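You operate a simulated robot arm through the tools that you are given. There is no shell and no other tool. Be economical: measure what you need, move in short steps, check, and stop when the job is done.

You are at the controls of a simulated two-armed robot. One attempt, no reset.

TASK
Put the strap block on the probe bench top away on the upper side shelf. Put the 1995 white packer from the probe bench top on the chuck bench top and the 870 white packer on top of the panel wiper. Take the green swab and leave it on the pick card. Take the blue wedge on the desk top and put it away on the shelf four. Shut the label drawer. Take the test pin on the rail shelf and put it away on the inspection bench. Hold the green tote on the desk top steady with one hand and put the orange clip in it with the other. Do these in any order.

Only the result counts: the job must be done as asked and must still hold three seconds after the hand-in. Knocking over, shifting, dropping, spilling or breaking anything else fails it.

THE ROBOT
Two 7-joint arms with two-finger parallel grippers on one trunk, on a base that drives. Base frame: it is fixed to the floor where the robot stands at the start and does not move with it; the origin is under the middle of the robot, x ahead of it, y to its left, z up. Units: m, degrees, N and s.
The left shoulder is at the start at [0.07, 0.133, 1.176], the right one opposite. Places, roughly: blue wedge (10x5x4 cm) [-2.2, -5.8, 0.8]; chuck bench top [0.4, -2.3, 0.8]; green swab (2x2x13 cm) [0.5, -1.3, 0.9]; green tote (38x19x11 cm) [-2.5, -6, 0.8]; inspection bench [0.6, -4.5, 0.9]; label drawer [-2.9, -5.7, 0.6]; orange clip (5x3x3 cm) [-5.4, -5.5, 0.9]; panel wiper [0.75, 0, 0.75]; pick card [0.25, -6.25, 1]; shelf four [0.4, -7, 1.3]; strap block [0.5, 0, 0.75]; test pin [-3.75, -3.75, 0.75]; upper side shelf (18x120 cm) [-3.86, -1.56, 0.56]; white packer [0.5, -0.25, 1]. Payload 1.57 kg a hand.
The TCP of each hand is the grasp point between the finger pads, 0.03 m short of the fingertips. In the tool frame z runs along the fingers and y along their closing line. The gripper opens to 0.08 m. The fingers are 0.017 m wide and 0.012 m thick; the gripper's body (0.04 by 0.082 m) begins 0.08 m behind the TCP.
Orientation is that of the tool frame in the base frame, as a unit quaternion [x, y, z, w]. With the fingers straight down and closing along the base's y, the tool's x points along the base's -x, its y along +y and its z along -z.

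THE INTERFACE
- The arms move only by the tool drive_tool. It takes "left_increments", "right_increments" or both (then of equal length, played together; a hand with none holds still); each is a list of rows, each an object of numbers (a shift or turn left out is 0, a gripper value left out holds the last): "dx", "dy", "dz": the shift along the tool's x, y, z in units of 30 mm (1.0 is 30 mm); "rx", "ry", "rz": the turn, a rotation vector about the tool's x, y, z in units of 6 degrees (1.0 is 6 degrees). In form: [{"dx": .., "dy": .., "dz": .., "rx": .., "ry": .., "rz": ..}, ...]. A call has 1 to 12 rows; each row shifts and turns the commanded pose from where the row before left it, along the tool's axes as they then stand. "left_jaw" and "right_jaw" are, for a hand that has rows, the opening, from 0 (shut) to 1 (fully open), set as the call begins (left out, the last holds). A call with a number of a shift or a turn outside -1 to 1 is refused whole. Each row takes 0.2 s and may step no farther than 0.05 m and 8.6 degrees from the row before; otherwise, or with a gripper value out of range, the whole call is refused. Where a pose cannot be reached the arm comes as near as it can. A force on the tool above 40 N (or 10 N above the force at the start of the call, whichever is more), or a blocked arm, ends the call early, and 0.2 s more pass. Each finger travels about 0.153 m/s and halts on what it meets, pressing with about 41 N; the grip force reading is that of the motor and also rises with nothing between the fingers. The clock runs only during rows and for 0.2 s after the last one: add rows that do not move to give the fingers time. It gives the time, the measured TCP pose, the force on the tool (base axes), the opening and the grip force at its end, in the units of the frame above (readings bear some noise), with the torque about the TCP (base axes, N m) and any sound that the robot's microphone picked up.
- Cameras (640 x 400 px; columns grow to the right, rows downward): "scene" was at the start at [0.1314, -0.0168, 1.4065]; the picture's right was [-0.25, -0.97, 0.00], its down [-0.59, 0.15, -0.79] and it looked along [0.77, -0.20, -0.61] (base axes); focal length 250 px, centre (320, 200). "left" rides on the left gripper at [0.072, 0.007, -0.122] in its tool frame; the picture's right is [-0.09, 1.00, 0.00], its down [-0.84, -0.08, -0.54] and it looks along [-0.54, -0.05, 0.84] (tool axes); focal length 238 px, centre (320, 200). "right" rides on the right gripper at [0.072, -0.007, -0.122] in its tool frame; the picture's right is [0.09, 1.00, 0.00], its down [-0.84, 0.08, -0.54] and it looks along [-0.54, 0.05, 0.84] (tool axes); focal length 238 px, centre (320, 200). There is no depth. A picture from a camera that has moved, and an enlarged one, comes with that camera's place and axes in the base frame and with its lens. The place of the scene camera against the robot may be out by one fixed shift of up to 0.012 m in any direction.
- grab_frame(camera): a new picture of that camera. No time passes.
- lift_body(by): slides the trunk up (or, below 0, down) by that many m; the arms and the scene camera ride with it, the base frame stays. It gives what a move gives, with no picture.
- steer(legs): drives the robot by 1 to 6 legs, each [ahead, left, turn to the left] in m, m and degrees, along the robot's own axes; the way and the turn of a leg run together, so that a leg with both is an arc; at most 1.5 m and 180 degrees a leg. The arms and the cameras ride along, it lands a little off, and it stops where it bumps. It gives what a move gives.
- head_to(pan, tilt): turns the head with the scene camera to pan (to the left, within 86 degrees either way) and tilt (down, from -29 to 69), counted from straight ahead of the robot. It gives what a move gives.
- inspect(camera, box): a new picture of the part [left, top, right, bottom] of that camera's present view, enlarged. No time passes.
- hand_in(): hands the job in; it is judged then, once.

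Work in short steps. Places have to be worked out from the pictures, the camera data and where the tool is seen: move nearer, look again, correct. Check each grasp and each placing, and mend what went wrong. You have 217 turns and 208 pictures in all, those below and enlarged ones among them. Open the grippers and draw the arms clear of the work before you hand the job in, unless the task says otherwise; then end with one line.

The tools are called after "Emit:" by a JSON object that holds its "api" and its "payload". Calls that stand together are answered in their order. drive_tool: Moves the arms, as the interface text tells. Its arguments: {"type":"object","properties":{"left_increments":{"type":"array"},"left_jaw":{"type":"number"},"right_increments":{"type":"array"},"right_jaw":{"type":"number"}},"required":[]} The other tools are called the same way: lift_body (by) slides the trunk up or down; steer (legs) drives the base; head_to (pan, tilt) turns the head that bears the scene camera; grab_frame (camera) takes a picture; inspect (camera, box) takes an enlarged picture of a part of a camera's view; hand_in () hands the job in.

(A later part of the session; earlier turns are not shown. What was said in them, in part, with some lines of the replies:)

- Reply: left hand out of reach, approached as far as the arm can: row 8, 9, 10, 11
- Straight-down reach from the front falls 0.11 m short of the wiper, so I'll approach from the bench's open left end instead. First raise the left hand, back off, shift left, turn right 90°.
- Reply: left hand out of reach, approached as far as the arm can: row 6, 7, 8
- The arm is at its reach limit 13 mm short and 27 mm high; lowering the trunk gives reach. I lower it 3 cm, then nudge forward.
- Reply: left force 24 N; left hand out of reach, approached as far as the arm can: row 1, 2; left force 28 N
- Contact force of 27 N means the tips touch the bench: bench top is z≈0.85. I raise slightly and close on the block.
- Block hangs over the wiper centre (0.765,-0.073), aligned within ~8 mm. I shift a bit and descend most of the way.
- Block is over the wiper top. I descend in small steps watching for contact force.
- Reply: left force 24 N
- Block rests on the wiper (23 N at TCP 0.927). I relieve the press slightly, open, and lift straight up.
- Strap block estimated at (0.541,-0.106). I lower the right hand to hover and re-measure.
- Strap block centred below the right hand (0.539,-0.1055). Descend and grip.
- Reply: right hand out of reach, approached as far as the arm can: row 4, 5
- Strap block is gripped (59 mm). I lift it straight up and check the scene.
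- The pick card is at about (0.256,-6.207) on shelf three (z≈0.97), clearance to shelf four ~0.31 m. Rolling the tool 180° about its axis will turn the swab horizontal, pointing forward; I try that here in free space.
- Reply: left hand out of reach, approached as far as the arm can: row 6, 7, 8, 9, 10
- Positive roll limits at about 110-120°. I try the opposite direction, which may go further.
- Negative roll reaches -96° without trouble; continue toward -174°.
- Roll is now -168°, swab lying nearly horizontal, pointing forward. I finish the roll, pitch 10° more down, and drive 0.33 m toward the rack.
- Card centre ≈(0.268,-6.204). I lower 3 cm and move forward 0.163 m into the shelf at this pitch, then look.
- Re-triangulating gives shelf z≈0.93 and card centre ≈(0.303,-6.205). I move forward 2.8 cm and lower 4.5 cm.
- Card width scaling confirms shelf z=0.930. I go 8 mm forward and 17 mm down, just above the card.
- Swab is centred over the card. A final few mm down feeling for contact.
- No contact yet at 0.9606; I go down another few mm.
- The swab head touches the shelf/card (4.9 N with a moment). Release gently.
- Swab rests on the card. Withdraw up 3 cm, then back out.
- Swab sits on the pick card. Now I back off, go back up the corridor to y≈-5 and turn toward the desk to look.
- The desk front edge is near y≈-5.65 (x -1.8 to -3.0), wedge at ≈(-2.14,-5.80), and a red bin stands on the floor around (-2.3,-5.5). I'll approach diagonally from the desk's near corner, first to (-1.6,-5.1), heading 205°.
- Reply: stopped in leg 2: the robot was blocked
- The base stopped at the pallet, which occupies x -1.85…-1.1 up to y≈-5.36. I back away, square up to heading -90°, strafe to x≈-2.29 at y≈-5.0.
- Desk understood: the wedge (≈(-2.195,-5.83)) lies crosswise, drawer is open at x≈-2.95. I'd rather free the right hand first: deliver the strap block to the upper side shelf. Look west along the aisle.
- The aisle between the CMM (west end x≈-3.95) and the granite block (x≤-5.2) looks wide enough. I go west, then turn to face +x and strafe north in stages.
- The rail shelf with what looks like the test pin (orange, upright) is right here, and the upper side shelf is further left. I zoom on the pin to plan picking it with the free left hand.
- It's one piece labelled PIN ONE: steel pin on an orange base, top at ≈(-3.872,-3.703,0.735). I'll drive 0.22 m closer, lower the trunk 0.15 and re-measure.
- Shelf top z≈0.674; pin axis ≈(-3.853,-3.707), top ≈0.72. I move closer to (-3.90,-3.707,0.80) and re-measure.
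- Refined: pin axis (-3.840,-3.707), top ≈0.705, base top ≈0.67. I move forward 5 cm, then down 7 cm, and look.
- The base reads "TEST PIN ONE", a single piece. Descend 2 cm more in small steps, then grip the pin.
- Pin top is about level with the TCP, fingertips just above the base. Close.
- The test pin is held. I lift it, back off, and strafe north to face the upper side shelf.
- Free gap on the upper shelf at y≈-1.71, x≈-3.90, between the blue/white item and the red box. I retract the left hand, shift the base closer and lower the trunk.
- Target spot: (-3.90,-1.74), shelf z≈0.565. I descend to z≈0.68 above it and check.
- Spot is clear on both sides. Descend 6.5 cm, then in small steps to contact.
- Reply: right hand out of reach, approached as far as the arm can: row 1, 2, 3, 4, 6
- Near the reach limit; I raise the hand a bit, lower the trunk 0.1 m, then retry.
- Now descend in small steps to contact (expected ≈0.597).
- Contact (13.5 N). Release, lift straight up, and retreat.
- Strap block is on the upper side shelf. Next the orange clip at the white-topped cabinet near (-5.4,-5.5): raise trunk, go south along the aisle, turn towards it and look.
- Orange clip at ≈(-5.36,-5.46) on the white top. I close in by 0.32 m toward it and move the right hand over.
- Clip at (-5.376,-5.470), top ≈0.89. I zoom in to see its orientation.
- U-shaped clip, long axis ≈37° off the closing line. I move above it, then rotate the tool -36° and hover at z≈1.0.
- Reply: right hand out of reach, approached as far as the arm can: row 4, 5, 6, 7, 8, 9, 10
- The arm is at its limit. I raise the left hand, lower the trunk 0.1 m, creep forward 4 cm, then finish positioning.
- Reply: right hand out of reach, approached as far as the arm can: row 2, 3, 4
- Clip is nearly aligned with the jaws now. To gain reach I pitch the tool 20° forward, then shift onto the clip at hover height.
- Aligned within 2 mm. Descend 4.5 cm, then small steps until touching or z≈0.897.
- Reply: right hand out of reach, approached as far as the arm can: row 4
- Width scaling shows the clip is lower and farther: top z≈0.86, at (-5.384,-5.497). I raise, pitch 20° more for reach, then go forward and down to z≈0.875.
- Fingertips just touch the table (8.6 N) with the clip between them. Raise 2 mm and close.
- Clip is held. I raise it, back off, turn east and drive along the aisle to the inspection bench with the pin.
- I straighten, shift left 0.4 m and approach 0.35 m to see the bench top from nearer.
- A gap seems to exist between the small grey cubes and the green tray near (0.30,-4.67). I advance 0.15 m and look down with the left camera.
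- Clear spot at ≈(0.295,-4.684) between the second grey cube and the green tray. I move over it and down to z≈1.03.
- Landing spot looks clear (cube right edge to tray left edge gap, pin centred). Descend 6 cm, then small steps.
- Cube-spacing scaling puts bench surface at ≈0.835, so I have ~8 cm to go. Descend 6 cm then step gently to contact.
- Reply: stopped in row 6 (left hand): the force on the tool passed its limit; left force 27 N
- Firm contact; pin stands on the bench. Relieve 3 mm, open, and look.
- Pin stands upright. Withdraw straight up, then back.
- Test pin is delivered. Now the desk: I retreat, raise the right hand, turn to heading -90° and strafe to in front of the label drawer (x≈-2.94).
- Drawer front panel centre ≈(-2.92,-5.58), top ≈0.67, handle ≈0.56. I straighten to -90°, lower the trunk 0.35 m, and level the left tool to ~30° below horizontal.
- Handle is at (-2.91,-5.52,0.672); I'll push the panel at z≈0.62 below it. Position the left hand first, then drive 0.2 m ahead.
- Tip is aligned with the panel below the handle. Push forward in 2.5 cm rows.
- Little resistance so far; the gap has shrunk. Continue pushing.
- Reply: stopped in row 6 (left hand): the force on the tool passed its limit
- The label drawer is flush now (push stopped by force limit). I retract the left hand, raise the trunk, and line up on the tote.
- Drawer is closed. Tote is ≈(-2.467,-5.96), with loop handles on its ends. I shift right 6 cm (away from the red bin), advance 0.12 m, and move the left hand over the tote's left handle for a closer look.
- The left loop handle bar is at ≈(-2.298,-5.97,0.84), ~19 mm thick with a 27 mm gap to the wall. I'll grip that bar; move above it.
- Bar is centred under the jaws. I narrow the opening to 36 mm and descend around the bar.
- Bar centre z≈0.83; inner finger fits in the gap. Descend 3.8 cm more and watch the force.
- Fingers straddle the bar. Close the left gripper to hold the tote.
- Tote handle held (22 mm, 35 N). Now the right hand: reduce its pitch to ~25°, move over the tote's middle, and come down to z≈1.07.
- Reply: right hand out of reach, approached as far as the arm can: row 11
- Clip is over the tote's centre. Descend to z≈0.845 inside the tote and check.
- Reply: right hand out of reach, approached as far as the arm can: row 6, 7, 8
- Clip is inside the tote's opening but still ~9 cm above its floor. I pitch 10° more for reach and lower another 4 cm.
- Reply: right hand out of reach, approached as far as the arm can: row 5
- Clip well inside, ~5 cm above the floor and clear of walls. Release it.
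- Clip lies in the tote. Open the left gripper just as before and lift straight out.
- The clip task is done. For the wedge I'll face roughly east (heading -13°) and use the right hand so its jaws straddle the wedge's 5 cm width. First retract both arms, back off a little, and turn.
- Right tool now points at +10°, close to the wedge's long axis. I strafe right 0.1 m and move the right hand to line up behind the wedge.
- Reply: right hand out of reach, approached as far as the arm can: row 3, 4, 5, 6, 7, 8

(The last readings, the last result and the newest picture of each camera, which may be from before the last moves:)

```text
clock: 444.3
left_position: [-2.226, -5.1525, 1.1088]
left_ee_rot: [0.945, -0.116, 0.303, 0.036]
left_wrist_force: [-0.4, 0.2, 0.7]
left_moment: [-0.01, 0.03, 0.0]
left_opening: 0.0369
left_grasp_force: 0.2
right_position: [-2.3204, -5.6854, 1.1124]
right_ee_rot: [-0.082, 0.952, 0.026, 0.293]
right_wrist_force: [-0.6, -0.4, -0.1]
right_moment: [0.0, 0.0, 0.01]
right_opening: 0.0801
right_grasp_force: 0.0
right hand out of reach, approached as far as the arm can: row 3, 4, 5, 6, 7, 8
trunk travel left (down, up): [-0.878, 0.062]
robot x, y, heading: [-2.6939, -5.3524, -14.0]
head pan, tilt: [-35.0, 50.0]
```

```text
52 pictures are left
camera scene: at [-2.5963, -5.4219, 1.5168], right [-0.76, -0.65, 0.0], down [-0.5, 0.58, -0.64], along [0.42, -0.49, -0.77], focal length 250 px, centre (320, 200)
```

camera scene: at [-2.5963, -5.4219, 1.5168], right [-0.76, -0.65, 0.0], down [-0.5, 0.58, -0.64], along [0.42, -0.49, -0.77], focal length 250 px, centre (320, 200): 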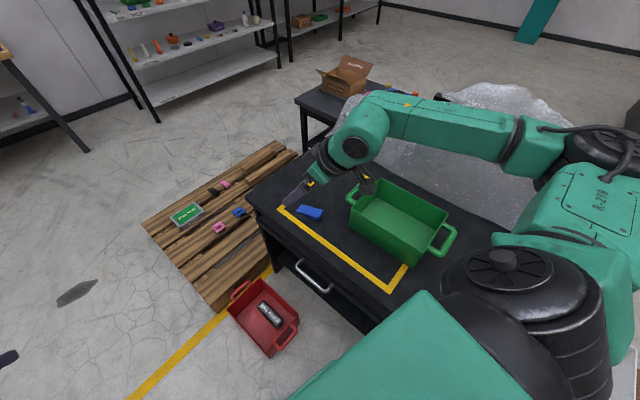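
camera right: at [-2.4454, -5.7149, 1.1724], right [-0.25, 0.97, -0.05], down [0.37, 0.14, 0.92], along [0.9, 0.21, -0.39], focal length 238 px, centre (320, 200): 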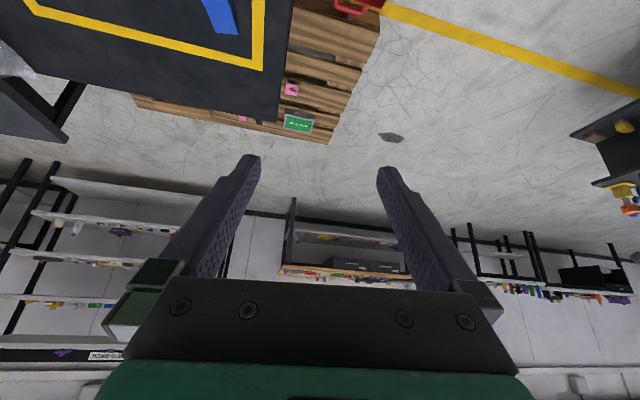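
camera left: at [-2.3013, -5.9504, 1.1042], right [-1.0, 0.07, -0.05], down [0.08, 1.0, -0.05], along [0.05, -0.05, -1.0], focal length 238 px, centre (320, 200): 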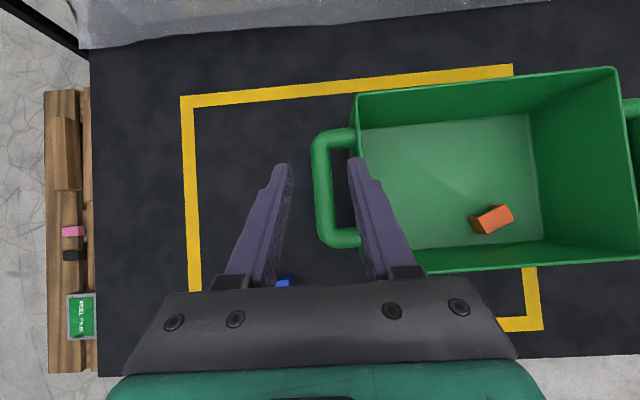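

The right arm's yaw limit blocks it. I turn the base to heading +10°, un-yaw the tool by 24°, and sidle to (-2.66,-5.45).

Emit:
{"api": "steer", "payload": {"legs": [[0, 0, 24], [0.02, -0.09, 0]]}}

Emit:
{"api": "drive_tool", "payload": {"right_increments": [{"rz": 1}, {"rz": 1}, {"rz": 1}, {"rz": 1}]}}

```text
clock: 446.7
left_position: [-2.3157, -5.0596, 1.1073]
left_ee_rot: [0.948, 0.084, 0.305, -0.023]
left_wrist_force: [-0.5, 0.5, -0.7]
left_moment: [-0.03, 0.0, 0.0]
left_opening: 0.0366
left_grasp_force: 0.1
right_position: [-2.1847, -5.5869, 1.1159]
right_ee_rot: [-0.281, 0.914, 0.085, 0.281]
right_wrist_force: [1.2, 0.6, 0.9]
right_moment: [0.0, 0.0, -0.04]
right_opening: 0.0798
right_grasp_force: 0.1
trunk travel left (down, up): [-0.878, 0.062]
robot x, y, heading: [-2.657, -5.4412, 9.8]
head pan, tilt: [-35.0, 50.0]
```

```text
clock: 447.7
left_position: [-2.3139, -5.0643, 1.1084]
left_ee_rot: [0.949, 0.084, 0.303, -0.026]
left_wrist_force: [-1.1, 0.1, 0.3]
left_moment: [0.03, -0.03, 0.0]
left_opening: 0.0367
left_grasp_force: 0.1
right_position: [-2.1831, -5.5899, 1.1129]
right_ee_rot: [-0.083, 0.952, 0.143, 0.257]
right_wrist_force: [-0.7, 0.3, -0.9]
right_moment: [0.0, 0.0, -0.01]
right_opening: 0.0799
right_grasp_force: 0.1
trunk travel left (down, up): [-0.878, 0.062]
robot x, y, heading: [-2.6562, -5.445, 9.5]
head pan, tilt: [-35.0, 50.0]
```

Rolling about the pitched axis isn't a pure yaw; undo it, go vertical first, then yaw, then view.

Emit:
{"api": "drive_tool", "payload": {"right_increments": [{"rz": -1}, {"rz": -1}, {"rz": -1}, {"rz": -1}, {"ry": 1}, {"ry": 1}, {"ry": 1}, {"ry": 1}, {"ry": 1}, {"ry": 0.7}]}}

Emit:
{"api": "drive_tool", "payload": {"right_increments": [{"rz": 1}, {"rz": 1}, {"rz": 1}, {"rz": 1}, {"dx": 0.9, "dy": -0.9}, {"dx": 0.9, "dy": -0.9}, {"dx": 0.5, "dy": -0.9}, {"dy": -0.9}, {"dy": -0.9}, {"dy": -0.9}]}}

Emit:
{"api": "grab_frame", "payload": {"camera": "right"}}

```text
clock: 449.9
left_position: [-2.3136, -5.0635, 1.108]
left_ee_rot: [0.949, 0.084, 0.304, -0.026]
left_wrist_force: [-0.1, 0.3, -0.8]
left_moment: [0.0, 0.01, 0.01]
left_opening: 0.037
left_grasp_force: 0.1
right_position: [-2.1826, -5.5902, 1.1131]
right_ee_rot: [-0.292, 0.956, 0.0, -0.002]
right_wrist_force: [-0.1, -0.5, -0.3]
right_moment: [0.0, 0.01, 0.0]
right_opening: 0.0798
right_grasp_force: 0.1
trunk travel left (down, up): [-0.878, 0.062]
robot x, y, heading: [-2.6631, -5.4385, 9.8]
head pan, tilt: [-35.0, 50.0]
```

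```text
clock: 452.1
left_position: [-2.3148, -5.0655, 1.1091]
left_ee_rot: [0.949, 0.084, 0.304, -0.026]
left_wrist_force: [0.2, 0.0, -0.4]
left_moment: [-0.03, 0.05, -0.05]
left_opening: 0.037
left_grasp_force: 0.0
right_position: [-2.2236, -5.7522, 1.1123]
right_ee_rot: [-0.089, 0.996, 0.001, -0.001]
right_wrist_force: [-1.1, 0.3, -1.1]
right_moment: [0.0, 0.02, -0.03]
right_opening: 0.0801
right_grasp_force: 0.2
right hand out of reach, approached as far as the arm can: row 10
trunk travel left (down, up): [-0.878, 0.062]
robot x, y, heading: [-2.6561, -5.4395, 9.9]
head pan, tilt: [-35.0, 50.0]
```

```text
51 pictures are left
camera right: at [-2.2945, -5.7721, 1.2333], right [-0.26, 0.96, 0.0], down [0.81, 0.22, 0.54], along [0.52, 0.14, -0.84], focal length 238 px, centre (320, 200)
```

right: 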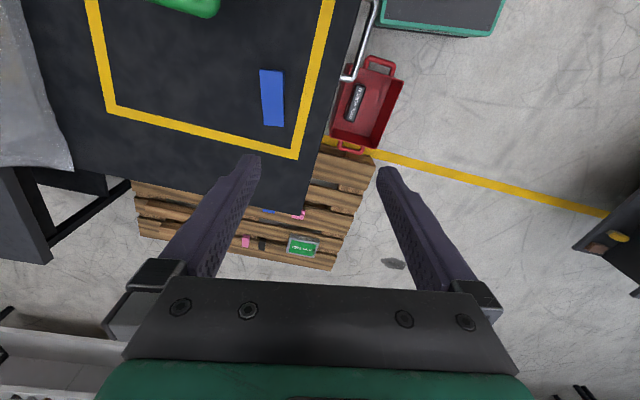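

The right wrist hits its yaw limit to the left, so I rotate the vertical tool the other way by 180° (jaw alignment is the same), which also puts the camera on top for the shelf placement.

Emit:
{"api": "drive_tool", "payload": {"right_increments": [{"rz": 1}, {"rz": 1}, {"rz": 1}, {"rz": 1}, {"rz": 1}, {"rz": 1}, {"rz": 1}, {"rz": 1}, {"rz": 1}, {"rz": 1}]}}

Emit:
{"api": "drive_tool", "payload": {"right_increments": [{"rz": 1}, {"rz": 1}, {"rz": 1}, {"rz": 1}, {"rz": 1}, {"rz": 1}, {"rz": 1}, {"rz": 1}, {"rz": 1}, {"rz": 1}]}}

Emit:
{"api": "drive_tool", "payload": {"right_increments": [{"rz": 1}, {"rz": 1}, {"rz": 1}, {"rz": 1}, {"rz": 1}, {"rz": 1}, {"rz": 1}, {"rz": 1}, {"rz": 1}, {"rz": 1}]}}

Emit:
{"api": "grab_frame", "payload": {"camera": "right"}}

```text
clock: 454.3
left_position: [-2.314, -5.0643, 1.1076]
left_ee_rot: [0.949, 0.084, 0.303, -0.026]
left_wrist_force: [0.0, -0.3, -1.1]
left_moment: [-0.04, 0.01, -0.03]
left_opening: 0.0367
left_grasp_force: 0.0
right_position: [-2.2231, -5.7531, 1.1128]
right_ee_rot: [0.423, 0.906, 0.0, -0.002]
right_wrist_force: [0.0, 0.4, -0.6]
right_moment: [-0.03, 0.03, 0.03]
right_opening: 0.0798
right_grasp_force: 0.0
trunk travel left (down, up): [-0.878, 0.062]
robot x, y, heading: [-2.6581, -5.4448, 10.0]
head pan, tilt: [-35.0, 50.0]
```

```text
clock: 456.5
left_position: [-2.3139, -5.0645, 1.1084]
left_ee_rot: [0.949, 0.083, 0.304, -0.025]
left_wrist_force: [0.0, -0.3, 0.1]
left_moment: [0.0, 0.01, 0.0]
left_opening: 0.0367
left_grasp_force: 0.1
right_position: [-2.2249, -5.7526, 1.1144]
right_ee_rot: [0.819, 0.573, 0.0, 0.0]
right_wrist_force: [0.3, 0.5, -0.5]
right_moment: [0.05, 0.03, -0.03]
right_opening: 0.0802
right_grasp_force: 0.0
trunk travel left (down, up): [-0.878, 0.062]
robot x, y, heading: [-2.6582, -5.4446, 9.8]
head pan, tilt: [-35.0, 50.0]
```

```text
clock: 458.7
left_position: [-2.3144, -5.0643, 1.1082]
left_ee_rot: [0.949, 0.083, 0.304, -0.025]
left_wrist_force: [0.2, 0.5, 1.1]
left_moment: [-0.02, 0.01, -0.01]
left_opening: 0.0371
left_grasp_force: 0.1
right_position: [-2.2246, -5.754, 1.1141]
right_ee_rot: [0.996, 0.087, -0.001, 0.0]
right_wrist_force: [0.9, 0.1, -0.7]
right_moment: [-0.01, 0.0, 0.01]
right_opening: 0.08
right_grasp_force: 0.1
trunk travel left (down, up): [-0.878, 0.062]
robot x, y, heading: [-2.6546, -5.4428, 9.9]
head pan, tilt: [-35.0, 50.0]
```

```text
50 pictures are left
camera right: at [-2.1553, -5.7345, 1.2346], right [0.26, -0.96, 0.0], down [-0.81, -0.22, 0.54], along [-0.52, -0.14, -0.84], focal length 238 px, centre (320, 200)
```

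right: 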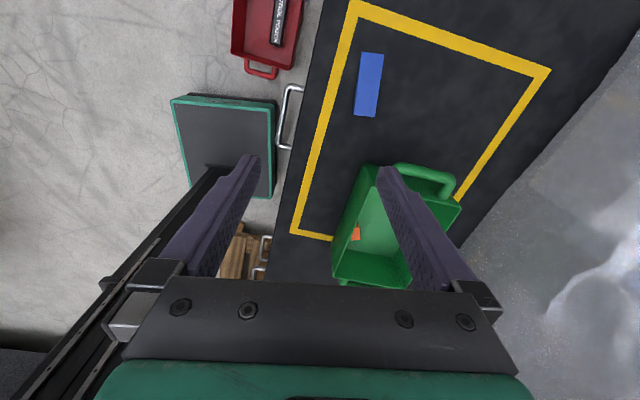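

Worked. The wedge centre is (-2.192,-5.835), aligned with the jaws. I move over its thick end, then pitch ~40° forward and lower to z≈0.9.

Emit:
{"api": "drive_tool", "payload": {"right_increments": [{"dy": 0.97}, {"dy": 0.97}, {"dy": 0.96}, {"ry": 1}, {"ry": 1}, {"ry": 1}, {"ry": 1}, {"ry": 1}, {"ry": 1}, {"ry": 0.7}]}}

Emit:
{"api": "grab_frame", "payload": {"camera": "right"}}

Emit:
{"api": "grab_frame", "payload": {"camera": "scene"}}

```text
clock: 460.9
left_position: [-2.3153, -5.0647, 1.1085]
left_ee_rot: [0.949, 0.084, 0.304, -0.025]
left_wrist_force: [-0.2, 0.0, 0.3]
left_moment: [0.0, 0.01, 0.02]
left_opening: 0.037
left_grasp_force: 0.1
right_position: [-2.2095, -5.8396, 1.113]
right_ee_rot: [0.935, 0.082, 0.343, -0.03]
right_wrist_force: [-0.7, 0.5, -0.2]
right_moment: [0.0, 0.01, -0.02]
right_opening: 0.0801
right_grasp_force: 0.0
trunk travel left (down, up): [-0.878, 0.062]
robot x, y, heading: [-2.6601, -5.4415, 10.0]
head pan, tilt: [-35.0, 50.0]
```

```text
49 pictures are left
camera right: at [-2.2345, -5.8368, 1.252], right [0.24, -0.97, 0.06], down [-0.96, -0.25, -0.13], along [0.14, -0.03, -0.99], focal length 238 px, centre (320, 200)
```

right: 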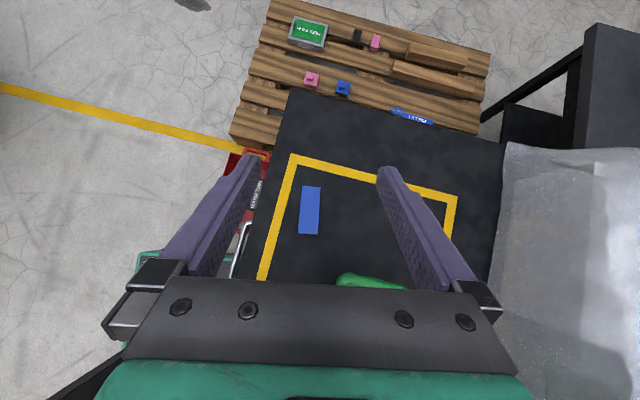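

```text
48 pictures are left
camera scene: at [-2.542, -5.4609, 1.5169], right [-0.42, -0.91, 0.0], down [-0.69, 0.33, -0.64], along [0.58, -0.27, -0.77], focal length 250 px, centre (320, 200)
```

scene: 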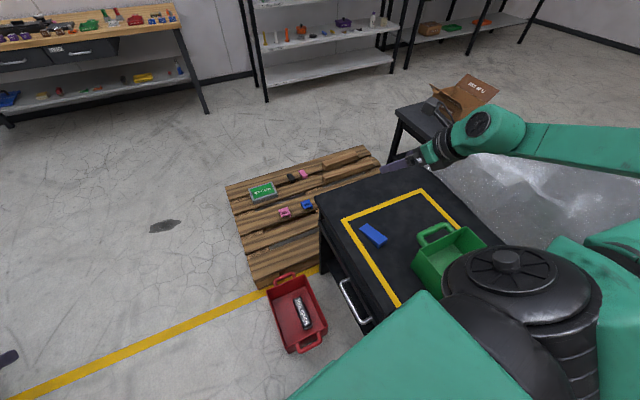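

Good: reach and alignment are fine. Lower straight down to z≈0.90 and look closely for the thick end.

Emit:
{"api": "drive_tool", "payload": {"right_increments": [{"dz": 0.893, "dx": -0.75}, {"dz": 0.893, "dx": -0.75}, {"dz": 0.893, "dx": -0.75}, {"dz": 0.893, "dx": -0.75}, {"dz": 0.893, "dx": -0.75}, {"dz": 0.893, "dx": -0.75}]}}

Emit:
{"api": "grab_frame", "payload": {"camera": "right"}}

Emit:
{"api": "inspect", "payload": {"camera": "scene", "box": [310, 170, 470, 280]}}

```text
clock: 462.3
left_position: [-2.3139, -5.0641, 1.1095]
left_ee_rot: [0.949, 0.082, 0.304, -0.024]
left_wrist_force: [0.8, -0.4, 0.3]
left_moment: [0.02, -0.02, 0.04]
left_opening: 0.0369
left_grasp_force: 0.0
right_position: [-2.2083, -5.84, 0.9396]
right_ee_rot: [0.936, 0.082, 0.342, -0.03]
right_wrist_force: [0.2, 0.3, 0.0]
right_moment: [0.05, -0.01, 0.0]
right_opening: 0.08
right_grasp_force: 0.0
right hand out of reach, approached as far as the arm can: row 6
trunk travel left (down, up): [-0.878, 0.062]
robot x, y, heading: [-2.6603, -5.4424, 9.9]
head pan, tilt: [-35.0, 50.0]
```

```text
47 pictures are left
camera right: at [-2.2333, -5.8379, 1.0777], right [0.24, -0.97, 0.06], down [-0.96, -0.25, -0.12], along [0.14, -0.03, -0.99], focal length 238 px, centre (320, 200)
```

right: 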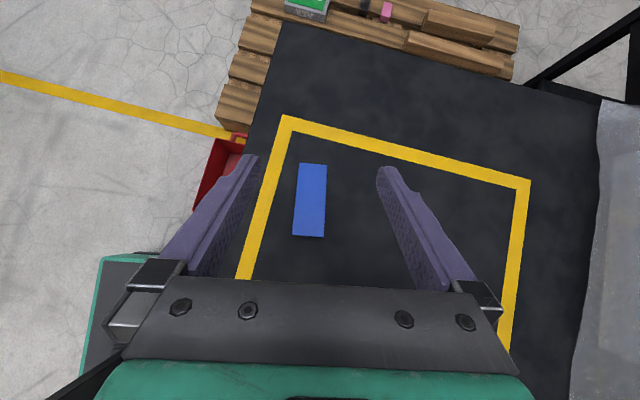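

```text
3.64 times, centred on (390, 225) of scene
camera zoom: at [-2.5417, -5.4602, 1.5169], right [-0.42, -0.91, 0.0], down [-0.69, 0.33, -0.64], along [0.58, -0.27, -0.77], focal length 910 px, centre (66, 109)
```

zoom: 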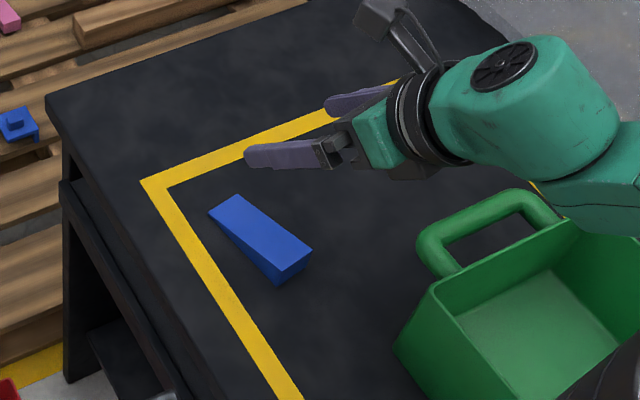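

Thick end is toward the robot as expected. The arm can't go lower by itself, so I lower the trunk 6 cm first and check the arm's clearance to the tote and wrap.

Emit:
{"api": "drive_tool", "payload": {"right_increments": [{"dz": -0.34, "dx": -0.41, "dy": -0.1}]}}

Emit:
{"api": "lift_body", "payload": {"by": -0.06}}

Emit:
{"api": "head_to", "payload": {"pan": -65, "tilt": 45}}

Emit:
{"api": "grab_frame", "payload": {"camera": "scene"}}

```text
clock: 462.7
left_position: [-2.3142, -5.0645, 1.1095]
left_ee_rot: [0.948, 0.083, 0.305, -0.025]
left_wrist_force: [0.2, 0.5, 0.4]
left_moment: [-0.03, 0.0, 0.0]
left_opening: 0.0367
left_grasp_force: 0.0
right_position: [-2.2258, -5.8403, 0.9387]
right_ee_rot: [0.936, 0.083, 0.342, -0.03]
right_wrist_force: [0.0, 0.1, -0.1]
right_moment: [0.0, 0.02, 0.01]
right_opening: 0.0801
right_grasp_force: 0.1
trunk travel left (down, up): [-0.878, 0.062]
robot x, y, heading: [-2.6562, -5.4426, 10.0]
head pan, tilt: [-35.0, 50.0]
```

```text
clock: 463.7
left_position: [-2.3142, -5.0648, 1.0482]
left_ee_rot: [0.948, 0.083, 0.305, -0.025]
left_wrist_force: [0.8, -0.3, 0.3]
left_moment: [-0.02, 0.0, 0.0]
left_opening: 0.0369
left_grasp_force: 0.0
right_position: [-2.2246, -5.8409, 0.8773]
right_ee_rot: [0.936, 0.082, 0.341, -0.03]
right_wrist_force: [-0.1, -0.3, 0.5]
right_moment: [0.01, -0.01, -0.01]
right_opening: 0.08
right_grasp_force: 0.0
trunk travel left (down, up): [-0.818, 0.122]
robot x, y, heading: [-2.6568, -5.4431, 10.1]
head pan, tilt: [-35.0, 50.0]
```

```text
clock: 464.6
left_position: [-2.3136, -5.0646, 1.0493]
left_ee_rot: [0.949, 0.083, 0.304, -0.025]
left_wrist_force: [-0.5, -0.9, 0.2]
left_moment: [0.0, -0.04, -0.05]
left_opening: 0.0366
left_grasp_force: 0.1
right_position: [-2.2241, -5.8393, 0.8796]
right_ee_rot: [0.936, 0.082, 0.342, -0.03]
right_wrist_force: [-0.6, 0.2, 0.6]
right_moment: [-0.01, -0.02, 0.0]
right_opening: 0.0803
right_grasp_force: 0.0
trunk travel left (down, up): [-0.818, 0.122]
robot x, y, heading: [-2.6575, -5.4424, 10.0]
head pan, tilt: [-65.0, 45.0]
```

```text
45 pictures are left
camera scene: at [-2.5645, -5.4945, 1.4638], right [-0.82, -0.57, 0.0], down [-0.4, 0.58, -0.71], along [0.4, -0.58, -0.71], focal length 250 px, centre (320, 200)
```

scene: 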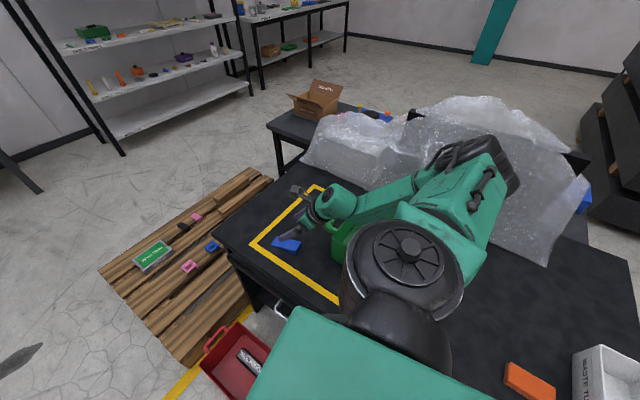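

Elbow and forearm have ample clearance. Lower the trunk another 9 cm so the jaws straddle the wedge.

Emit:
{"api": "lift_body", "payload": {"by": -0.09}}

Emit:
{"api": "grab_frame", "payload": {"camera": "right"}}

```text
clock: 465.9
left_position: [-2.3138, -5.0645, 0.9585]
left_ee_rot: [0.949, 0.083, 0.304, -0.025]
left_wrist_force: [-0.8, -0.4, -0.4]
left_moment: [-0.02, 0.01, -0.01]
left_opening: 0.0364
left_grasp_force: 0.1
right_position: [-2.2255, -5.8415, 0.7881]
right_ee_rot: [0.936, 0.082, 0.341, -0.03]
right_wrist_force: [-1.1, -0.7, 0.3]
right_moment: [0.0, -0.03, 0.0]
right_opening: 0.0798
right_grasp_force: 0.1
trunk travel left (down, up): [-0.728, 0.212]
robot x, y, heading: [-2.6582, -5.4386, 10.0]
head pan, tilt: [-65.0, 45.0]
```

```text
44 pictures are left
camera right: at [-2.2501, -5.838, 0.927], right [0.24, -0.97, 0.06], down [-0.96, -0.25, -0.12], along [0.14, -0.03, -0.99], focal length 238 px, centre (320, 200)
```

right: 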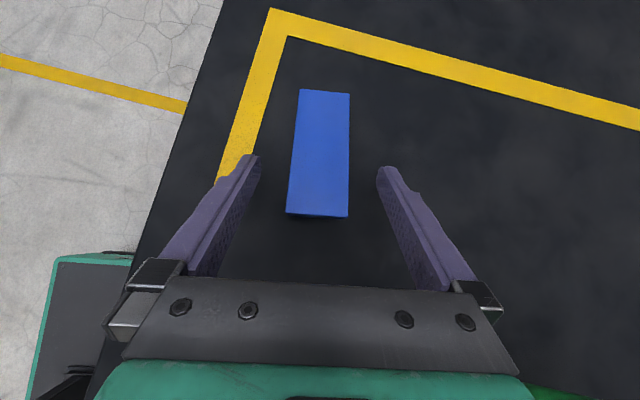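

Jaws straddle the wedge near its thick end. Lower 1.2 cm more and close.

Emit:
{"api": "lift_body", "payload": {"by": -0.012}}

Emit:
{"api": "drive_tool", "payload": {"right_increments": [{}, {}, {}, {}], "right_jaw": 0}}

Emit:
{"api": "grab_frame", "payload": {"camera": "right"}}

```text
clock: 466.5
left_position: [-2.3153, -5.0639, 0.9467]
left_ee_rot: [0.949, 0.084, 0.304, -0.025]
left_wrist_force: [-0.4, 0.0, 0.2]
left_moment: [-0.01, 0.01, 0.01]
left_opening: 0.0368
left_grasp_force: 0.0
right_position: [-2.2257, -5.8394, 0.7784]
right_ee_rot: [0.935, 0.082, 0.343, -0.03]
right_wrist_force: [-1.3, -0.2, 8.3]
right_moment: [0.18, -0.03, -0.23]
right_opening: 0.0791
right_grasp_force: 0.2
trunk travel left (down, up): [-0.716, 0.224]
robot x, y, heading: [-2.6572, -5.439, 9.8]
head pan, tilt: [-65.0, 45.0]
```

```text
clock: 467.5
left_position: [-2.3153, -5.0622, 0.9456]
left_ee_rot: [0.948, 0.084, 0.305, -0.025]
left_wrist_force: [-0.8, -0.1, 0.2]
left_moment: [0.03, 0.02, -0.02]
left_opening: 0.0368
left_grasp_force: 0.1
right_position: [-2.2257, -5.8399, 0.7779]
right_ee_rot: [0.936, 0.082, 0.342, -0.029]
right_wrist_force: [-3.0, 1.6, 11.1]
right_moment: [0.33, -0.01, 0.17]
right_opening: 0.0389
right_grasp_force: 40.8
trunk travel left (down, up): [-0.716, 0.224]
robot x, y, heading: [-2.6604, -5.4438, 9.8]
head pan, tilt: [-65.0, 45.0]
```

```text
43 pictures are left
camera right: at [-2.2515, -5.8367, 0.9165], right [0.24, -0.97, 0.06], down [-0.96, -0.25, -0.13], along [0.14, -0.03, -0.99], focal length 238 px, centre (320, 200)
```

right: 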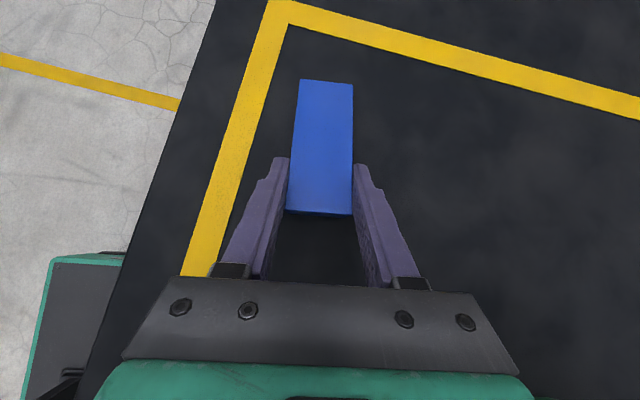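

Wedge gripped (39 mm); desk is at 0.75, so its underside is ~28 mm below the TCP. Lift the trunk 0.22 m.

Emit:
{"api": "lift_body", "payload": {"by": 0.22}}

Emit:
{"api": "grab_frame", "payload": {"camera": "right"}}

```text
clock: 469.8
left_position: [-2.3147, -5.0637, 1.1661]
left_ee_rot: [0.949, 0.083, 0.304, -0.025]
left_wrist_force: [0.7, 0.4, -0.2]
left_moment: [-0.02, 0.01, -0.01]
left_opening: 0.0369
left_grasp_force: 0.1
right_position: [-2.2253, -5.841, 0.9966]
right_ee_rot: [0.936, 0.082, 0.342, -0.03]
right_wrist_force: [-0.4, 0.1, 0.6]
right_moment: [0.01, 0.03, 0.01]
right_opening: 0.0388
right_grasp_force: 40.7
trunk travel left (down, up): [-0.936, 0.004]
robot x, y, heading: [-2.6624, -5.4423, 10.0]
head pan, tilt: [-65.0, 45.0]
```

```text
42 pictures are left
camera right: at [-2.25, -5.838, 1.1349], right [0.24, -0.97, 0.06], down [-0.96, -0.25, -0.12], along [0.14, -0.03, -0.99], focal length 238 px, centre (320, 200)
```

right: 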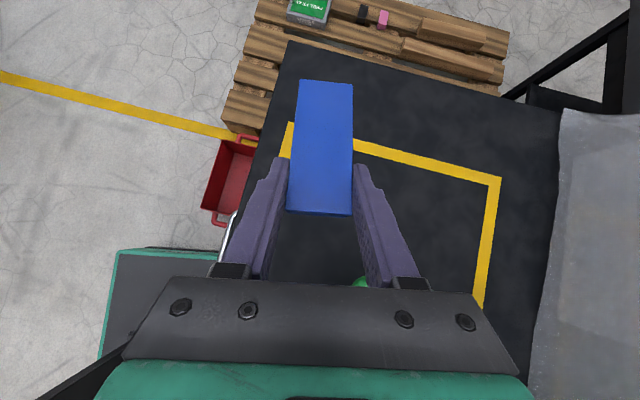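

Wedge held. I raise the right hand, drive clear to the aisle and go round to the rack (heading 0).

Emit:
{"api": "drive_tool", "payload": {"right_increments": [{"dz": -0.95, "dx": 0.8}, {"dz": -0.95, "dx": 0.8}, {"dz": -0.95, "dx": 0.8}, {"dz": -0.95, "dx": 0.8}, {"dz": -0.95, "dx": 0.8}]}}

Emit:
{"api": "steer", "payload": {"legs": [[-0.05, 0.45, -10], [0.95, 0, 0], [0.95, 0, 0]]}}

Emit:
{"api": "drive_tool", "payload": {"right_increments": [{"dy": -0.9}, {"dy": -0.9}, {"dy": -0.9}, {"dy": -0.9}, {"dy": -0.9}, {"dy": -0.9}, {"dz": -0.95, "dx": 0.8, "dy": -0.4}, {"dz": -0.95, "dx": 0.8, "dy": -0.4}, {"dz": -0.95, "dx": 0.8, "dy": -0.4}, {"dz": -0.95, "dx": 0.8, "dy": -0.4}, {"dz": -0.95, "dx": 0.8, "dy": -0.4}, {"dz": -0.95, "dx": 0.8}]}}

```text
clock: 471.0
left_position: [-2.3152, -5.0625, 1.1665]
left_ee_rot: [0.948, 0.083, 0.305, -0.026]
left_wrist_force: [-0.5, -0.1, -0.4]
left_moment: [0.01, 0.0, -0.01]
left_opening: 0.037
left_grasp_force: 0.1
right_position: [-2.2253, -5.839, 1.1837]
right_ee_rot: [0.936, 0.082, 0.341, -0.031]
right_wrist_force: [-0.5, 0.7, -0.5]
right_moment: [0.01, 0.01, 0.02]
right_opening: 0.0391
right_grasp_force: 41.0
trunk travel left (down, up): [-0.936, 0.004]
robot x, y, heading: [-2.6566, -5.4402, 10.0]
head pan, tilt: [-65.0, 45.0]
```

```text
clock: 482.9
left_position: [-0.4514, -4.6254, 1.1673]
left_ee_rot: [0.952, 0.011, 0.306, -0.002]
left_wrist_force: [-0.1, -0.1, 0.4]
left_moment: [0.0, 0.01, 0.0]
left_opening: 0.0368
left_grasp_force: 0.1
right_position: [-0.4804, -5.4059, 1.1824]
right_ee_rot: [0.939, 0.011, 0.344, -0.004]
right_wrist_force: [0.6, 0.0, 0.0]
right_moment: [-0.03, 0.04, -0.02]
right_opening: 0.0389
right_grasp_force: 41.1
trunk travel left (down, up): [-0.936, 0.004]
robot x, y, heading: [-0.8478, -4.9463, 1.0]
head pan, tilt: [-65.0, 45.0]
```

```text
clock: 485.5
left_position: [-0.4511, -4.6252, 1.1671]
left_ee_rot: [0.952, 0.011, 0.304, -0.002]
left_wrist_force: [-0.6, -0.2, 0.1]
left_moment: [-0.01, 0.0, 0.0]
left_opening: 0.0369
left_grasp_force: 0.0
right_position: [-0.481, -5.188, 1.4052]
right_ee_rot: [0.939, 0.012, 0.343, -0.004]
right_wrist_force: [-0.1, 0.9, -0.7]
right_moment: [0.02, 0.04, 0.0]
right_opening: 0.0392
right_grasp_force: 41.3
right hand out of reach, approached as far as the arm can: row 6, 7
trunk travel left (down, up): [-0.936, 0.004]
robot x, y, heading: [-0.8465, -4.9454, 1.3]
head pan, tilt: [-65.0, 45.0]
```

Right hand is at z=1.405. Now strafe to y≈-6.24 in front of the rack and look.

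Emit:
{"api": "steer", "payload": {"legs": [[0.1, 0, -1.2], [0, -1.28, 0]]}}

Emit:
{"api": "head_to", "payload": {"pan": 0, "tilt": 25}}

Emit:
{"api": "grab_frame", "payload": {"camera": "scene"}}

```text
clock: 492.8
left_position: [-0.3378, -5.9146, 1.1666]
left_ee_rot: [0.953, 0.013, 0.304, -0.003]
left_wrist_force: [0.2, -0.3, -0.1]
left_moment: [0.05, -0.02, 0.0]
left_opening: 0.0366
left_grasp_force: 0.1
right_position: [-0.3665, -6.4768, 1.4038]
right_ee_rot: [0.939, 0.014, 0.342, -0.006]
right_wrist_force: [0.4, -0.9, 0.1]
right_moment: [-0.01, -0.03, -0.05]
right_opening: 0.0391
right_grasp_force: 40.7
trunk travel left (down, up): [-0.936, 0.004]
robot x, y, heading: [-0.7349, -6.2381, 1.5]
head pan, tilt: [-65.0, 45.0]
```

```text
clock: 494.1
left_position: [-0.3374, -5.9155, 1.1673]
left_ee_rot: [0.953, 0.012, 0.304, -0.002]
left_wrist_force: [-0.6, 0.1, 0.1]
left_moment: [-0.04, -0.02, 0.0]
left_opening: 0.0366
left_grasp_force: 0.0
right_position: [-0.3661, -6.4778, 1.4038]
right_ee_rot: [0.939, 0.013, 0.344, -0.005]
right_wrist_force: [-0.5, 0.3, 0.1]
right_moment: [0.01, -0.03, 0.03]
right_opening: 0.0389
right_grasp_force: 40.6
trunk travel left (down, up): [-0.936, 0.004]
robot x, y, heading: [-0.7353, -6.2392, 1.4]
head pan, tilt: [0.0, 25.0]
```

```text
41 pictures are left
camera scene: at [-0.5929, -6.2291, 1.6123], right [0.02, -1.0, 0.0], down [-0.42, -0.01, -0.91], along [0.91, 0.02, -0.42], focal length 250 px, centre (320, 200)
```

scene: 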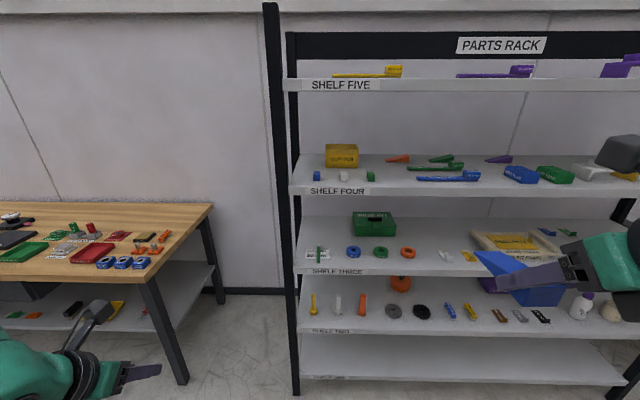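

Swab is still in place, and the gap on shelf four at y≈-6.485 is free. Straighten, lower the wedge to z≈1.345, drive 0.40 m closer.

Emit:
{"api": "drive_tool", "payload": {"right_increments": [{"dz": 0.77, "dx": -0.64}, {"dz": 0.77, "dx": -0.64}]}}

Emit:
{"api": "steer", "payload": {"legs": [[0, 0, -1.4], [0.4, 0, 0]]}}

Emit:
{"api": "grab_frame", "payload": {"camera": "right"}}

Emit:
{"api": "grab_frame", "payload": {"camera": "scene"}}

```text
clock: 494.7
left_position: [-0.3368, -5.9145, 1.1666]
left_ee_rot: [0.952, 0.014, 0.305, -0.004]
left_wrist_force: [-0.3, 0.2, 0.0]
left_moment: [-0.02, -0.03, -0.01]
left_opening: 0.0367
left_grasp_force: 0.0
right_position: [-0.3637, -6.4787, 1.3409]
right_ee_rot: [0.939, 0.012, 0.343, -0.005]
right_wrist_force: [-0.5, -1.1, 0.4]
right_moment: [0.03, 0.0, 0.03]
right_opening: 0.0388
right_grasp_force: 40.9
trunk travel left (down, up): [-0.936, 0.004]
robot x, y, heading: [-0.7331, -6.2366, 1.5]
head pan, tilt: [0.0, 25.0]
```

```text
clock: 497.6
left_position: [0.0663, -5.9276, 1.1683]
left_ee_rot: [0.952, 0.0, 0.306, 0.001]
left_wrist_force: [0.0, -0.2, -1.2]
left_moment: [-0.01, 0.0, -0.03]
left_opening: 0.0368
left_grasp_force: 0.0
right_position: [0.0195, -6.4898, 1.3442]
right_ee_rot: [0.939, 0.0, 0.344, 0.0]
right_wrist_force: [-0.1, -0.1, -0.4]
right_moment: [0.01, -0.02, 0.01]
right_opening: 0.0392
right_grasp_force: 41.8
trunk travel left (down, up): [-0.936, 0.004]
robot x, y, heading: [-0.3352, -6.2393, -0.6]
head pan, tilt: [0.0, 25.0]
```

```text
40 pictures are left
camera right: at [-0.0034, -6.4826, 1.4816], right [0.07, -1.0, 0.06], down [-0.99, -0.08, -0.13], along [0.13, -0.05, -0.99], focal length 238 px, centre (320, 200)
```

right: 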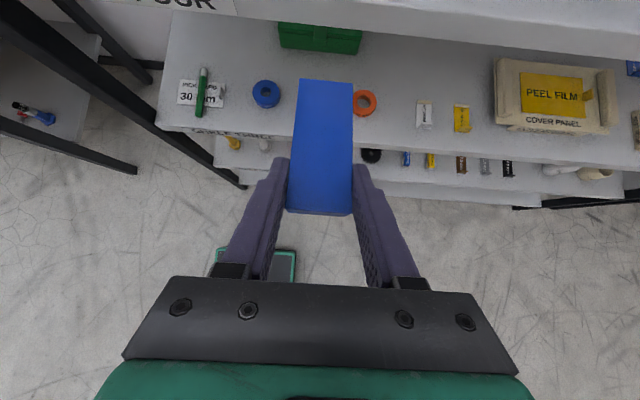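

```text
39 pictures are left
camera scene: at [-0.2005, -6.2341, 1.6127], right [0.0, -1.0, 0.0], down [-0.42, 0.0, -0.91], along [0.91, 0.0, -0.42], focal length 250 px, centre (320, 200)
```

scene: 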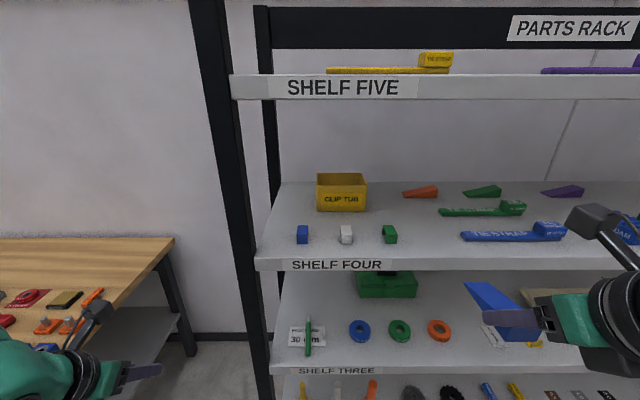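

Gap centre is y≈-6.49, matching the hand. Move forward in two stages; first 0.14 m.

Emit:
{"api": "drive_tool", "payload": {"right_increments": [{"dz": 0.735, "dx": 0.875}, {"dz": 0.735, "dx": 0.875}, {"dz": 0.735, "dx": 0.875}, {"dz": 0.735, "dx": 0.875}]}}

Emit:
{"api": "grab_frame", "payload": {"camera": "right"}}

Emit:
{"api": "grab_frame", "payload": {"camera": "scene"}}

```text
clock: 498.6
left_position: [0.0711, -5.927, 1.1654]
left_ee_rot: [0.953, -0.001, 0.304, 0.001]
left_wrist_force: [0.1, 0.5, -1.4]
left_moment: [0.04, -0.01, 0.02]
left_opening: 0.0368
left_grasp_force: 0.1
right_position: [0.1649, -6.4899, 1.3401]
right_ee_rot: [0.94, -0.001, 0.341, 0.0]
right_wrist_force: [0.6, 0.1, 0.2]
right_moment: [0.02, 0.04, -0.01]
right_opening: 0.0388
right_grasp_force: 40.8
trunk travel left (down, up): [-0.936, 0.004]
robot x, y, heading: [-0.3366, -6.2362, -0.3]
head pan, tilt: [0.0, 25.0]
```

```text
38 pictures are left
camera right: at [0.1414, -6.4824, 1.4784], right [0.07, -1.0, 0.06], down [-0.99, -0.08, -0.12], along [0.13, -0.05, -0.99], focal length 238 px, centre (320, 200)
```

right: 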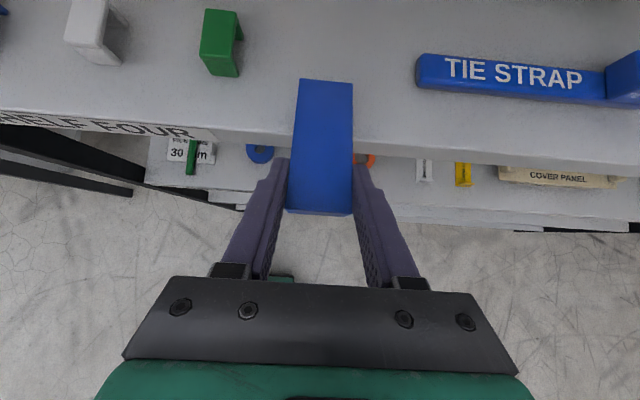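

```text
37 pictures are left
camera scene: at [-0.1939, -6.2337, 1.612], right [0.0, -1.0, 0.0], down [-0.42, 0.0, -0.91], along [0.91, 0.0, -0.42], focal length 250 px, centre (320, 200)
```

scene: 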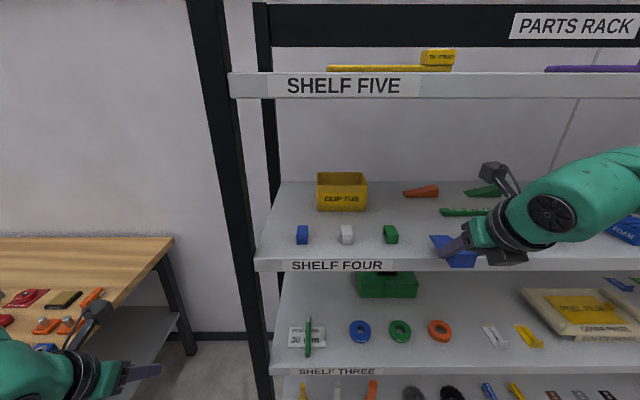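

Shelf edge at x≈0.218; strap and green cube clear on both sides. Forward another 0.10 m, then lower in small steps to contact.

Emit:
{"api": "drive_tool", "payload": {"right_increments": [{"dz": 0.71, "dx": 0.85}, {"dz": 0.71, "dx": 0.85}, {"dz": 0.71, "dx": 0.85}, {"dz": 0.25, "dx": -0.21}, {"dz": 0.15, "dx": -0.13}]}}

Emit:
{"api": "grab_frame", "payload": {"camera": "right"}}

```text
clock: 499.8
left_position: [0.0674, -5.9289, 1.1672]
left_ee_rot: [0.953, -0.002, 0.304, 0.002]
left_wrist_force: [0.8, 0.5, -0.8]
left_moment: [0.01, -0.02, -0.02]
left_opening: 0.0368
left_grasp_force: 0.1
right_position: [0.2606, -6.4912, 1.3266]
right_ee_rot: [0.939, -0.001, 0.343, 0.001]
right_wrist_force: [0.3, 0.3, -0.2]
right_moment: [0.0, -0.02, -0.02]
right_opening: 0.0389
right_grasp_force: 41.0
trunk travel left (down, up): [-0.936, 0.004]
robot x, y, heading: [-0.3369, -6.2355, -0.5]
head pan, tilt: [0.0, 25.0]
```

```text
36 pictures are left
camera right: at [0.2369, -6.4838, 1.4643], right [0.07, -1.0, 0.06], down [-0.99, -0.08, -0.12], along [0.13, -0.05, -0.99], focal length 238 px, centre (320, 200)
```

right: 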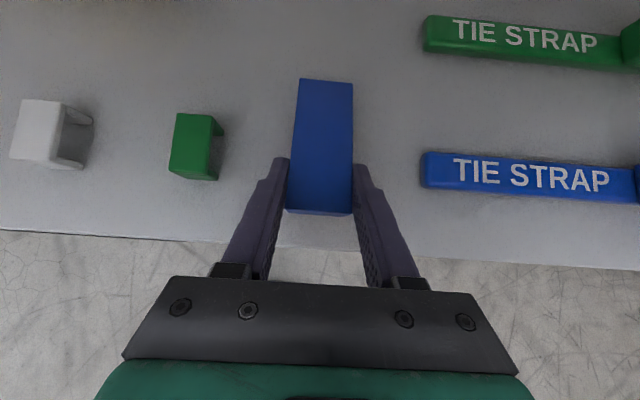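

Good clearance all around. Go 1.5 cm further in and lower to contact.

Emit:
{"api": "drive_tool", "payload": {"right_increments": [{"dz": 0.32, "dx": 0.38}, {"dz": 0.13, "dx": -0.11}, {"dz": 0.1, "dx": -0.085}, {"dz": 0.1, "dx": -0.085}, {}]}}

```text
clock: 500.9
left_position: [0.0687, -5.9271, 1.1652]
left_ee_rot: [0.952, -0.001, 0.305, 0.002]
left_wrist_force: [0.3, 0.4, 0.3]
left_moment: [-0.01, 0.0, 0.01]
left_opening: 0.0369
left_grasp_force: 0.1
right_position: [0.2757, -6.4901, 1.3129]
right_ee_rot: [0.939, -0.001, 0.343, 0.001]
right_wrist_force: [-0.7, -1.1, -0.5]
right_moment: [0.01, 0.03, 0.01]
right_opening: 0.0387
right_grasp_force: 40.5
trunk travel left (down, up): [-0.936, 0.004]
robot x, y, heading: [-0.3372, -6.2391, -0.2]
head pan, tilt: [0.0, 25.0]
```

No contact yet at 1.313; continue down a few mm at a time.

Emit:
{"api": "drive_tool", "payload": {"right_increments": [{"dz": 0.1, "dx": -0.085}, {"dz": 0.1, "dx": -0.085}, {"dz": 0.1, "dx": -0.085}, {}]}}

```text
clock: 501.9
left_position: [0.0663, -5.929, 1.1696]
left_ee_rot: [0.952, -0.002, 0.307, 0.002]
left_wrist_force: [0.7, 0.1, -0.1]
left_moment: [0.0, -0.02, 0.01]
left_opening: 0.0369
left_grasp_force: 0.1
right_position: [0.2764, -6.4891, 1.3078]
right_ee_rot: [0.936, 0.0, 0.351, -0.001]
right_wrist_force: [11.3, -6.7, 31.1]
right_moment: [-0.66, -0.68, 0.12]
right_opening: 0.0389
right_grasp_force: 41.0
trunk travel left (down, up): [-0.936, 0.004]
robot x, y, heading: [-0.3343, -6.2407, -0.3]
head pan, tilt: [0.0, 25.0]
```

Contact (31 N). Relieve ~6 mm of command, then open gently.

Emit:
{"api": "drive_tool", "payload": {"right_increments": [{"dz": -0.13, "dx": 0.11}, {}]}}

Emit:
{"api": "drive_tool", "payload": {"right_increments": [{}, {}], "right_jaw": 0.7}}

Emit:
{"api": "grab_frame", "payload": {"camera": "right"}}

```text
clock: 502.6
left_position: [0.0649, -5.9268, 1.1673]
left_ee_rot: [0.952, 0.0, 0.306, 0.002]
left_wrist_force: [-0.2, 0.3, -0.4]
left_moment: [0.01, 0.03, -0.01]
left_opening: 0.0369
left_grasp_force: 0.0
right_position: [0.2732, -6.4891, 1.3079]
right_ee_rot: [0.939, 0.0, 0.345, -0.001]
right_wrist_force: [5.3, -3.9, 20.0]
right_moment: [-0.22, -0.44, -0.12]
right_opening: 0.0391
right_grasp_force: 40.9
trunk travel left (down, up): [-0.936, 0.004]
robot x, y, heading: [-0.34, -6.2406, -0.1]
head pan, tilt: [0.0, 25.0]
```

```text
clock: 503.1
left_position: [0.0661, -5.9256, 1.1658]
left_ee_rot: [0.952, -0.001, 0.306, 0.003]
left_wrist_force: [0.8, -0.4, -0.3]
left_moment: [-0.04, -0.01, -0.01]
left_opening: 0.0368
left_grasp_force: 0.1
right_position: [0.2733, -6.487, 1.3095]
right_ee_rot: [0.939, -0.001, 0.344, 0.001]
right_wrist_force: [3.4, -0.6, 18.0]
right_moment: [0.52, -0.34, 0.16]
right_opening: 0.0549
right_grasp_force: 0.0
trunk travel left (down, up): [-0.936, 0.004]
robot x, y, heading: [-0.3389, -6.2414, -0.3]
head pan, tilt: [0.0, 25.0]
```

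```text
35 pictures are left
camera right: at [0.2487, -6.4803, 1.4465], right [0.07, -1.0, 0.06], down [-0.99, -0.08, -0.13], along [0.13, -0.05, -0.99], focal length 238 px, centre (320, 200)
```

right: 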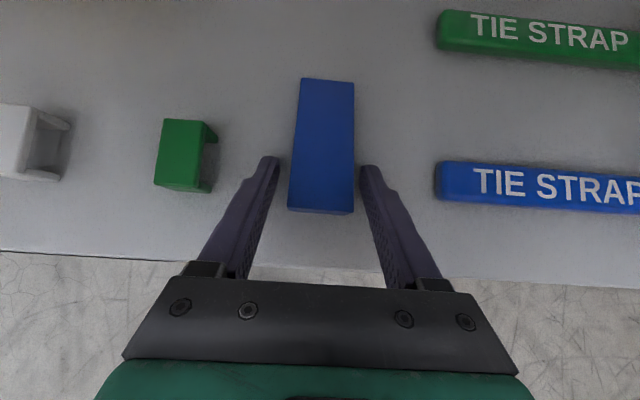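

Wedge rests on shelf four. Lift 4 cm and back out.

Emit:
{"api": "drive_tool", "payload": {"right_increments": [{"dz": -0.4, "dx": 0.33}, {"dz": -0.4, "dx": 0.33}, {"dz": -0.3, "dx": 0.25}, {"dz": -0.7, "dx": -0.83}, {"dz": -0.7, "dx": -0.83}, {"dz": -0.7, "dx": -0.83}, {"dz": -0.7, "dx": -0.83}, {"dz": -0.7, "dx": -0.83}, {"dz": -0.7, "dx": -0.83}, {"dz": -0.7, "dx": -0.83}]}}

Emit:
{"api": "steer", "payload": {"legs": [[-0.3, 0, 0]]}}

Emit:
{"api": "grab_frame", "payload": {"camera": "scene"}}

Emit:
{"api": "inspect", "payload": {"camera": "scene", "box": [280, 120, 480, 290]}}

```text
clock: 505.4
left_position: [0.0657, -5.928, 1.1669]
left_ee_rot: [0.952, -0.001, 0.306, 0.001]
left_wrist_force: [-0.1, 0.5, 0.1]
left_moment: [-0.02, 0.03, 0.0]
left_opening: 0.0368
left_grasp_force: 0.0
right_position: [0.0462, -6.4906, 1.35]
right_ee_rot: [0.939, 0.0, 0.343, -0.001]
right_wrist_force: [-1.3, 0.2, 0.6]
right_moment: [0.01, -0.03, -0.03]
right_opening: 0.0559
right_grasp_force: 0.1
trunk travel left (down, up): [-0.936, 0.004]
robot x, y, heading: [-0.3373, -6.2382, -0.1]
head pan, tilt: [0.0, 25.0]
```

```text
clock: 507.4
left_position: [-0.2274, -5.9242, 1.1645]
left_ee_rot: [0.953, 0.002, 0.304, 0.002]
left_wrist_force: [-0.5, -0.1, 0.5]
left_moment: [-0.01, 0.0, -0.03]
left_opening: 0.0367
left_grasp_force: 0.1
right_position: [-0.2444, -6.4867, 1.3475]
right_ee_rot: [0.94, 0.0, 0.342, 0.0]
right_wrist_force: [0.4, -0.2, 0.1]
right_moment: [-0.03, 0.01, 0.03]
right_opening: 0.056
right_grasp_force: 0.0
trunk travel left (down, up): [-0.936, 0.004]
robot x, y, heading: [-0.6345, -6.2378, -0.0]
head pan, tilt: [0.0, 25.0]
```

```text
34 pictures are left
camera scene: at [-0.4903, -6.2328, 1.612], right [0.0, -1.0, 0.0], down [-0.42, 0.0, -0.91], along [0.91, 0.0, -0.42], focal length 250 px, centre (320, 200)
```

scene: 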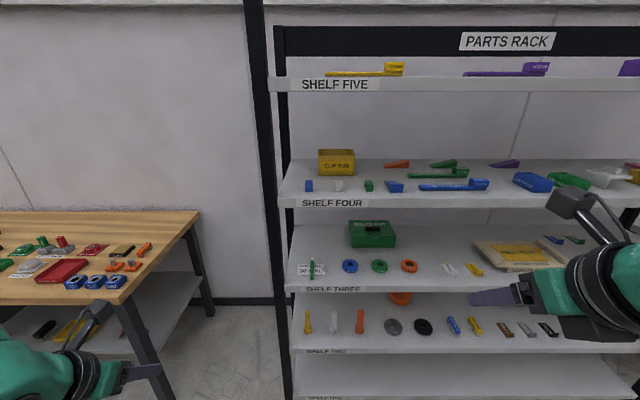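

```text
2.35 times, centred on (380, 205) of scene
camera zoom: at [-0.4903, -6.2328, 1.612], right [0.0, -1.0, 0.0], down [-0.42, 0.0, -0.91], along [0.91, 0.0, -0.42], focal length 589 px, centre (179, 188)
```

zoom: 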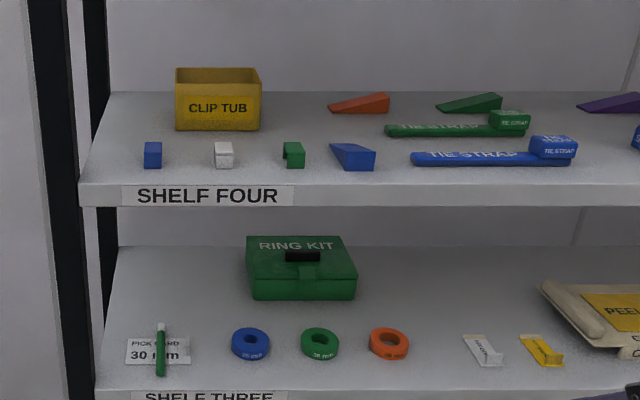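

All items are placed: wedge on shelf four, swab still on the pick card. I open both grippers fully and then hand in.

Emit:
{"api": "drive_tool", "payload": {"left_increments": [{}, {}], "right_increments": [{}, {}], "left_jaw": 1, "right_jaw": 1}}

Emit:
{"api": "hand_in", "payload": {}}

```text
clock: 508.0
left_position: [-0.2279, -5.9257, 1.1668]
left_ee_rot: [0.952, 0.002, 0.305, 0.0]
left_wrist_force: [0.4, -0.5, 1.1]
left_moment: [-0.01, 0.0, 0.01]
left_opening: 0.0799
left_grasp_force: 0.1
right_position: [-0.2459, -6.4868, 1.3482]
right_ee_rot: [0.94, 0.001, 0.342, -0.001]
right_wrist_force: [-0.1, 0.2, 0.8]
right_moment: [0.01, 0.01, 0.04]
right_opening: 0.0802
right_grasp_force: 0.1
trunk travel left (down, up): [-0.936, 0.004]
robot x, y, heading: [-0.6336, -6.239, 0.1]
head pan, tilt: [0.0, 25.0]
```

```text
The job is handed in.
```

I finished all eight tasks and handed the job in with both grippers open and the arms clear. The base bumped the wooden pallet beside the desk once, but nothing on it appeared to move.
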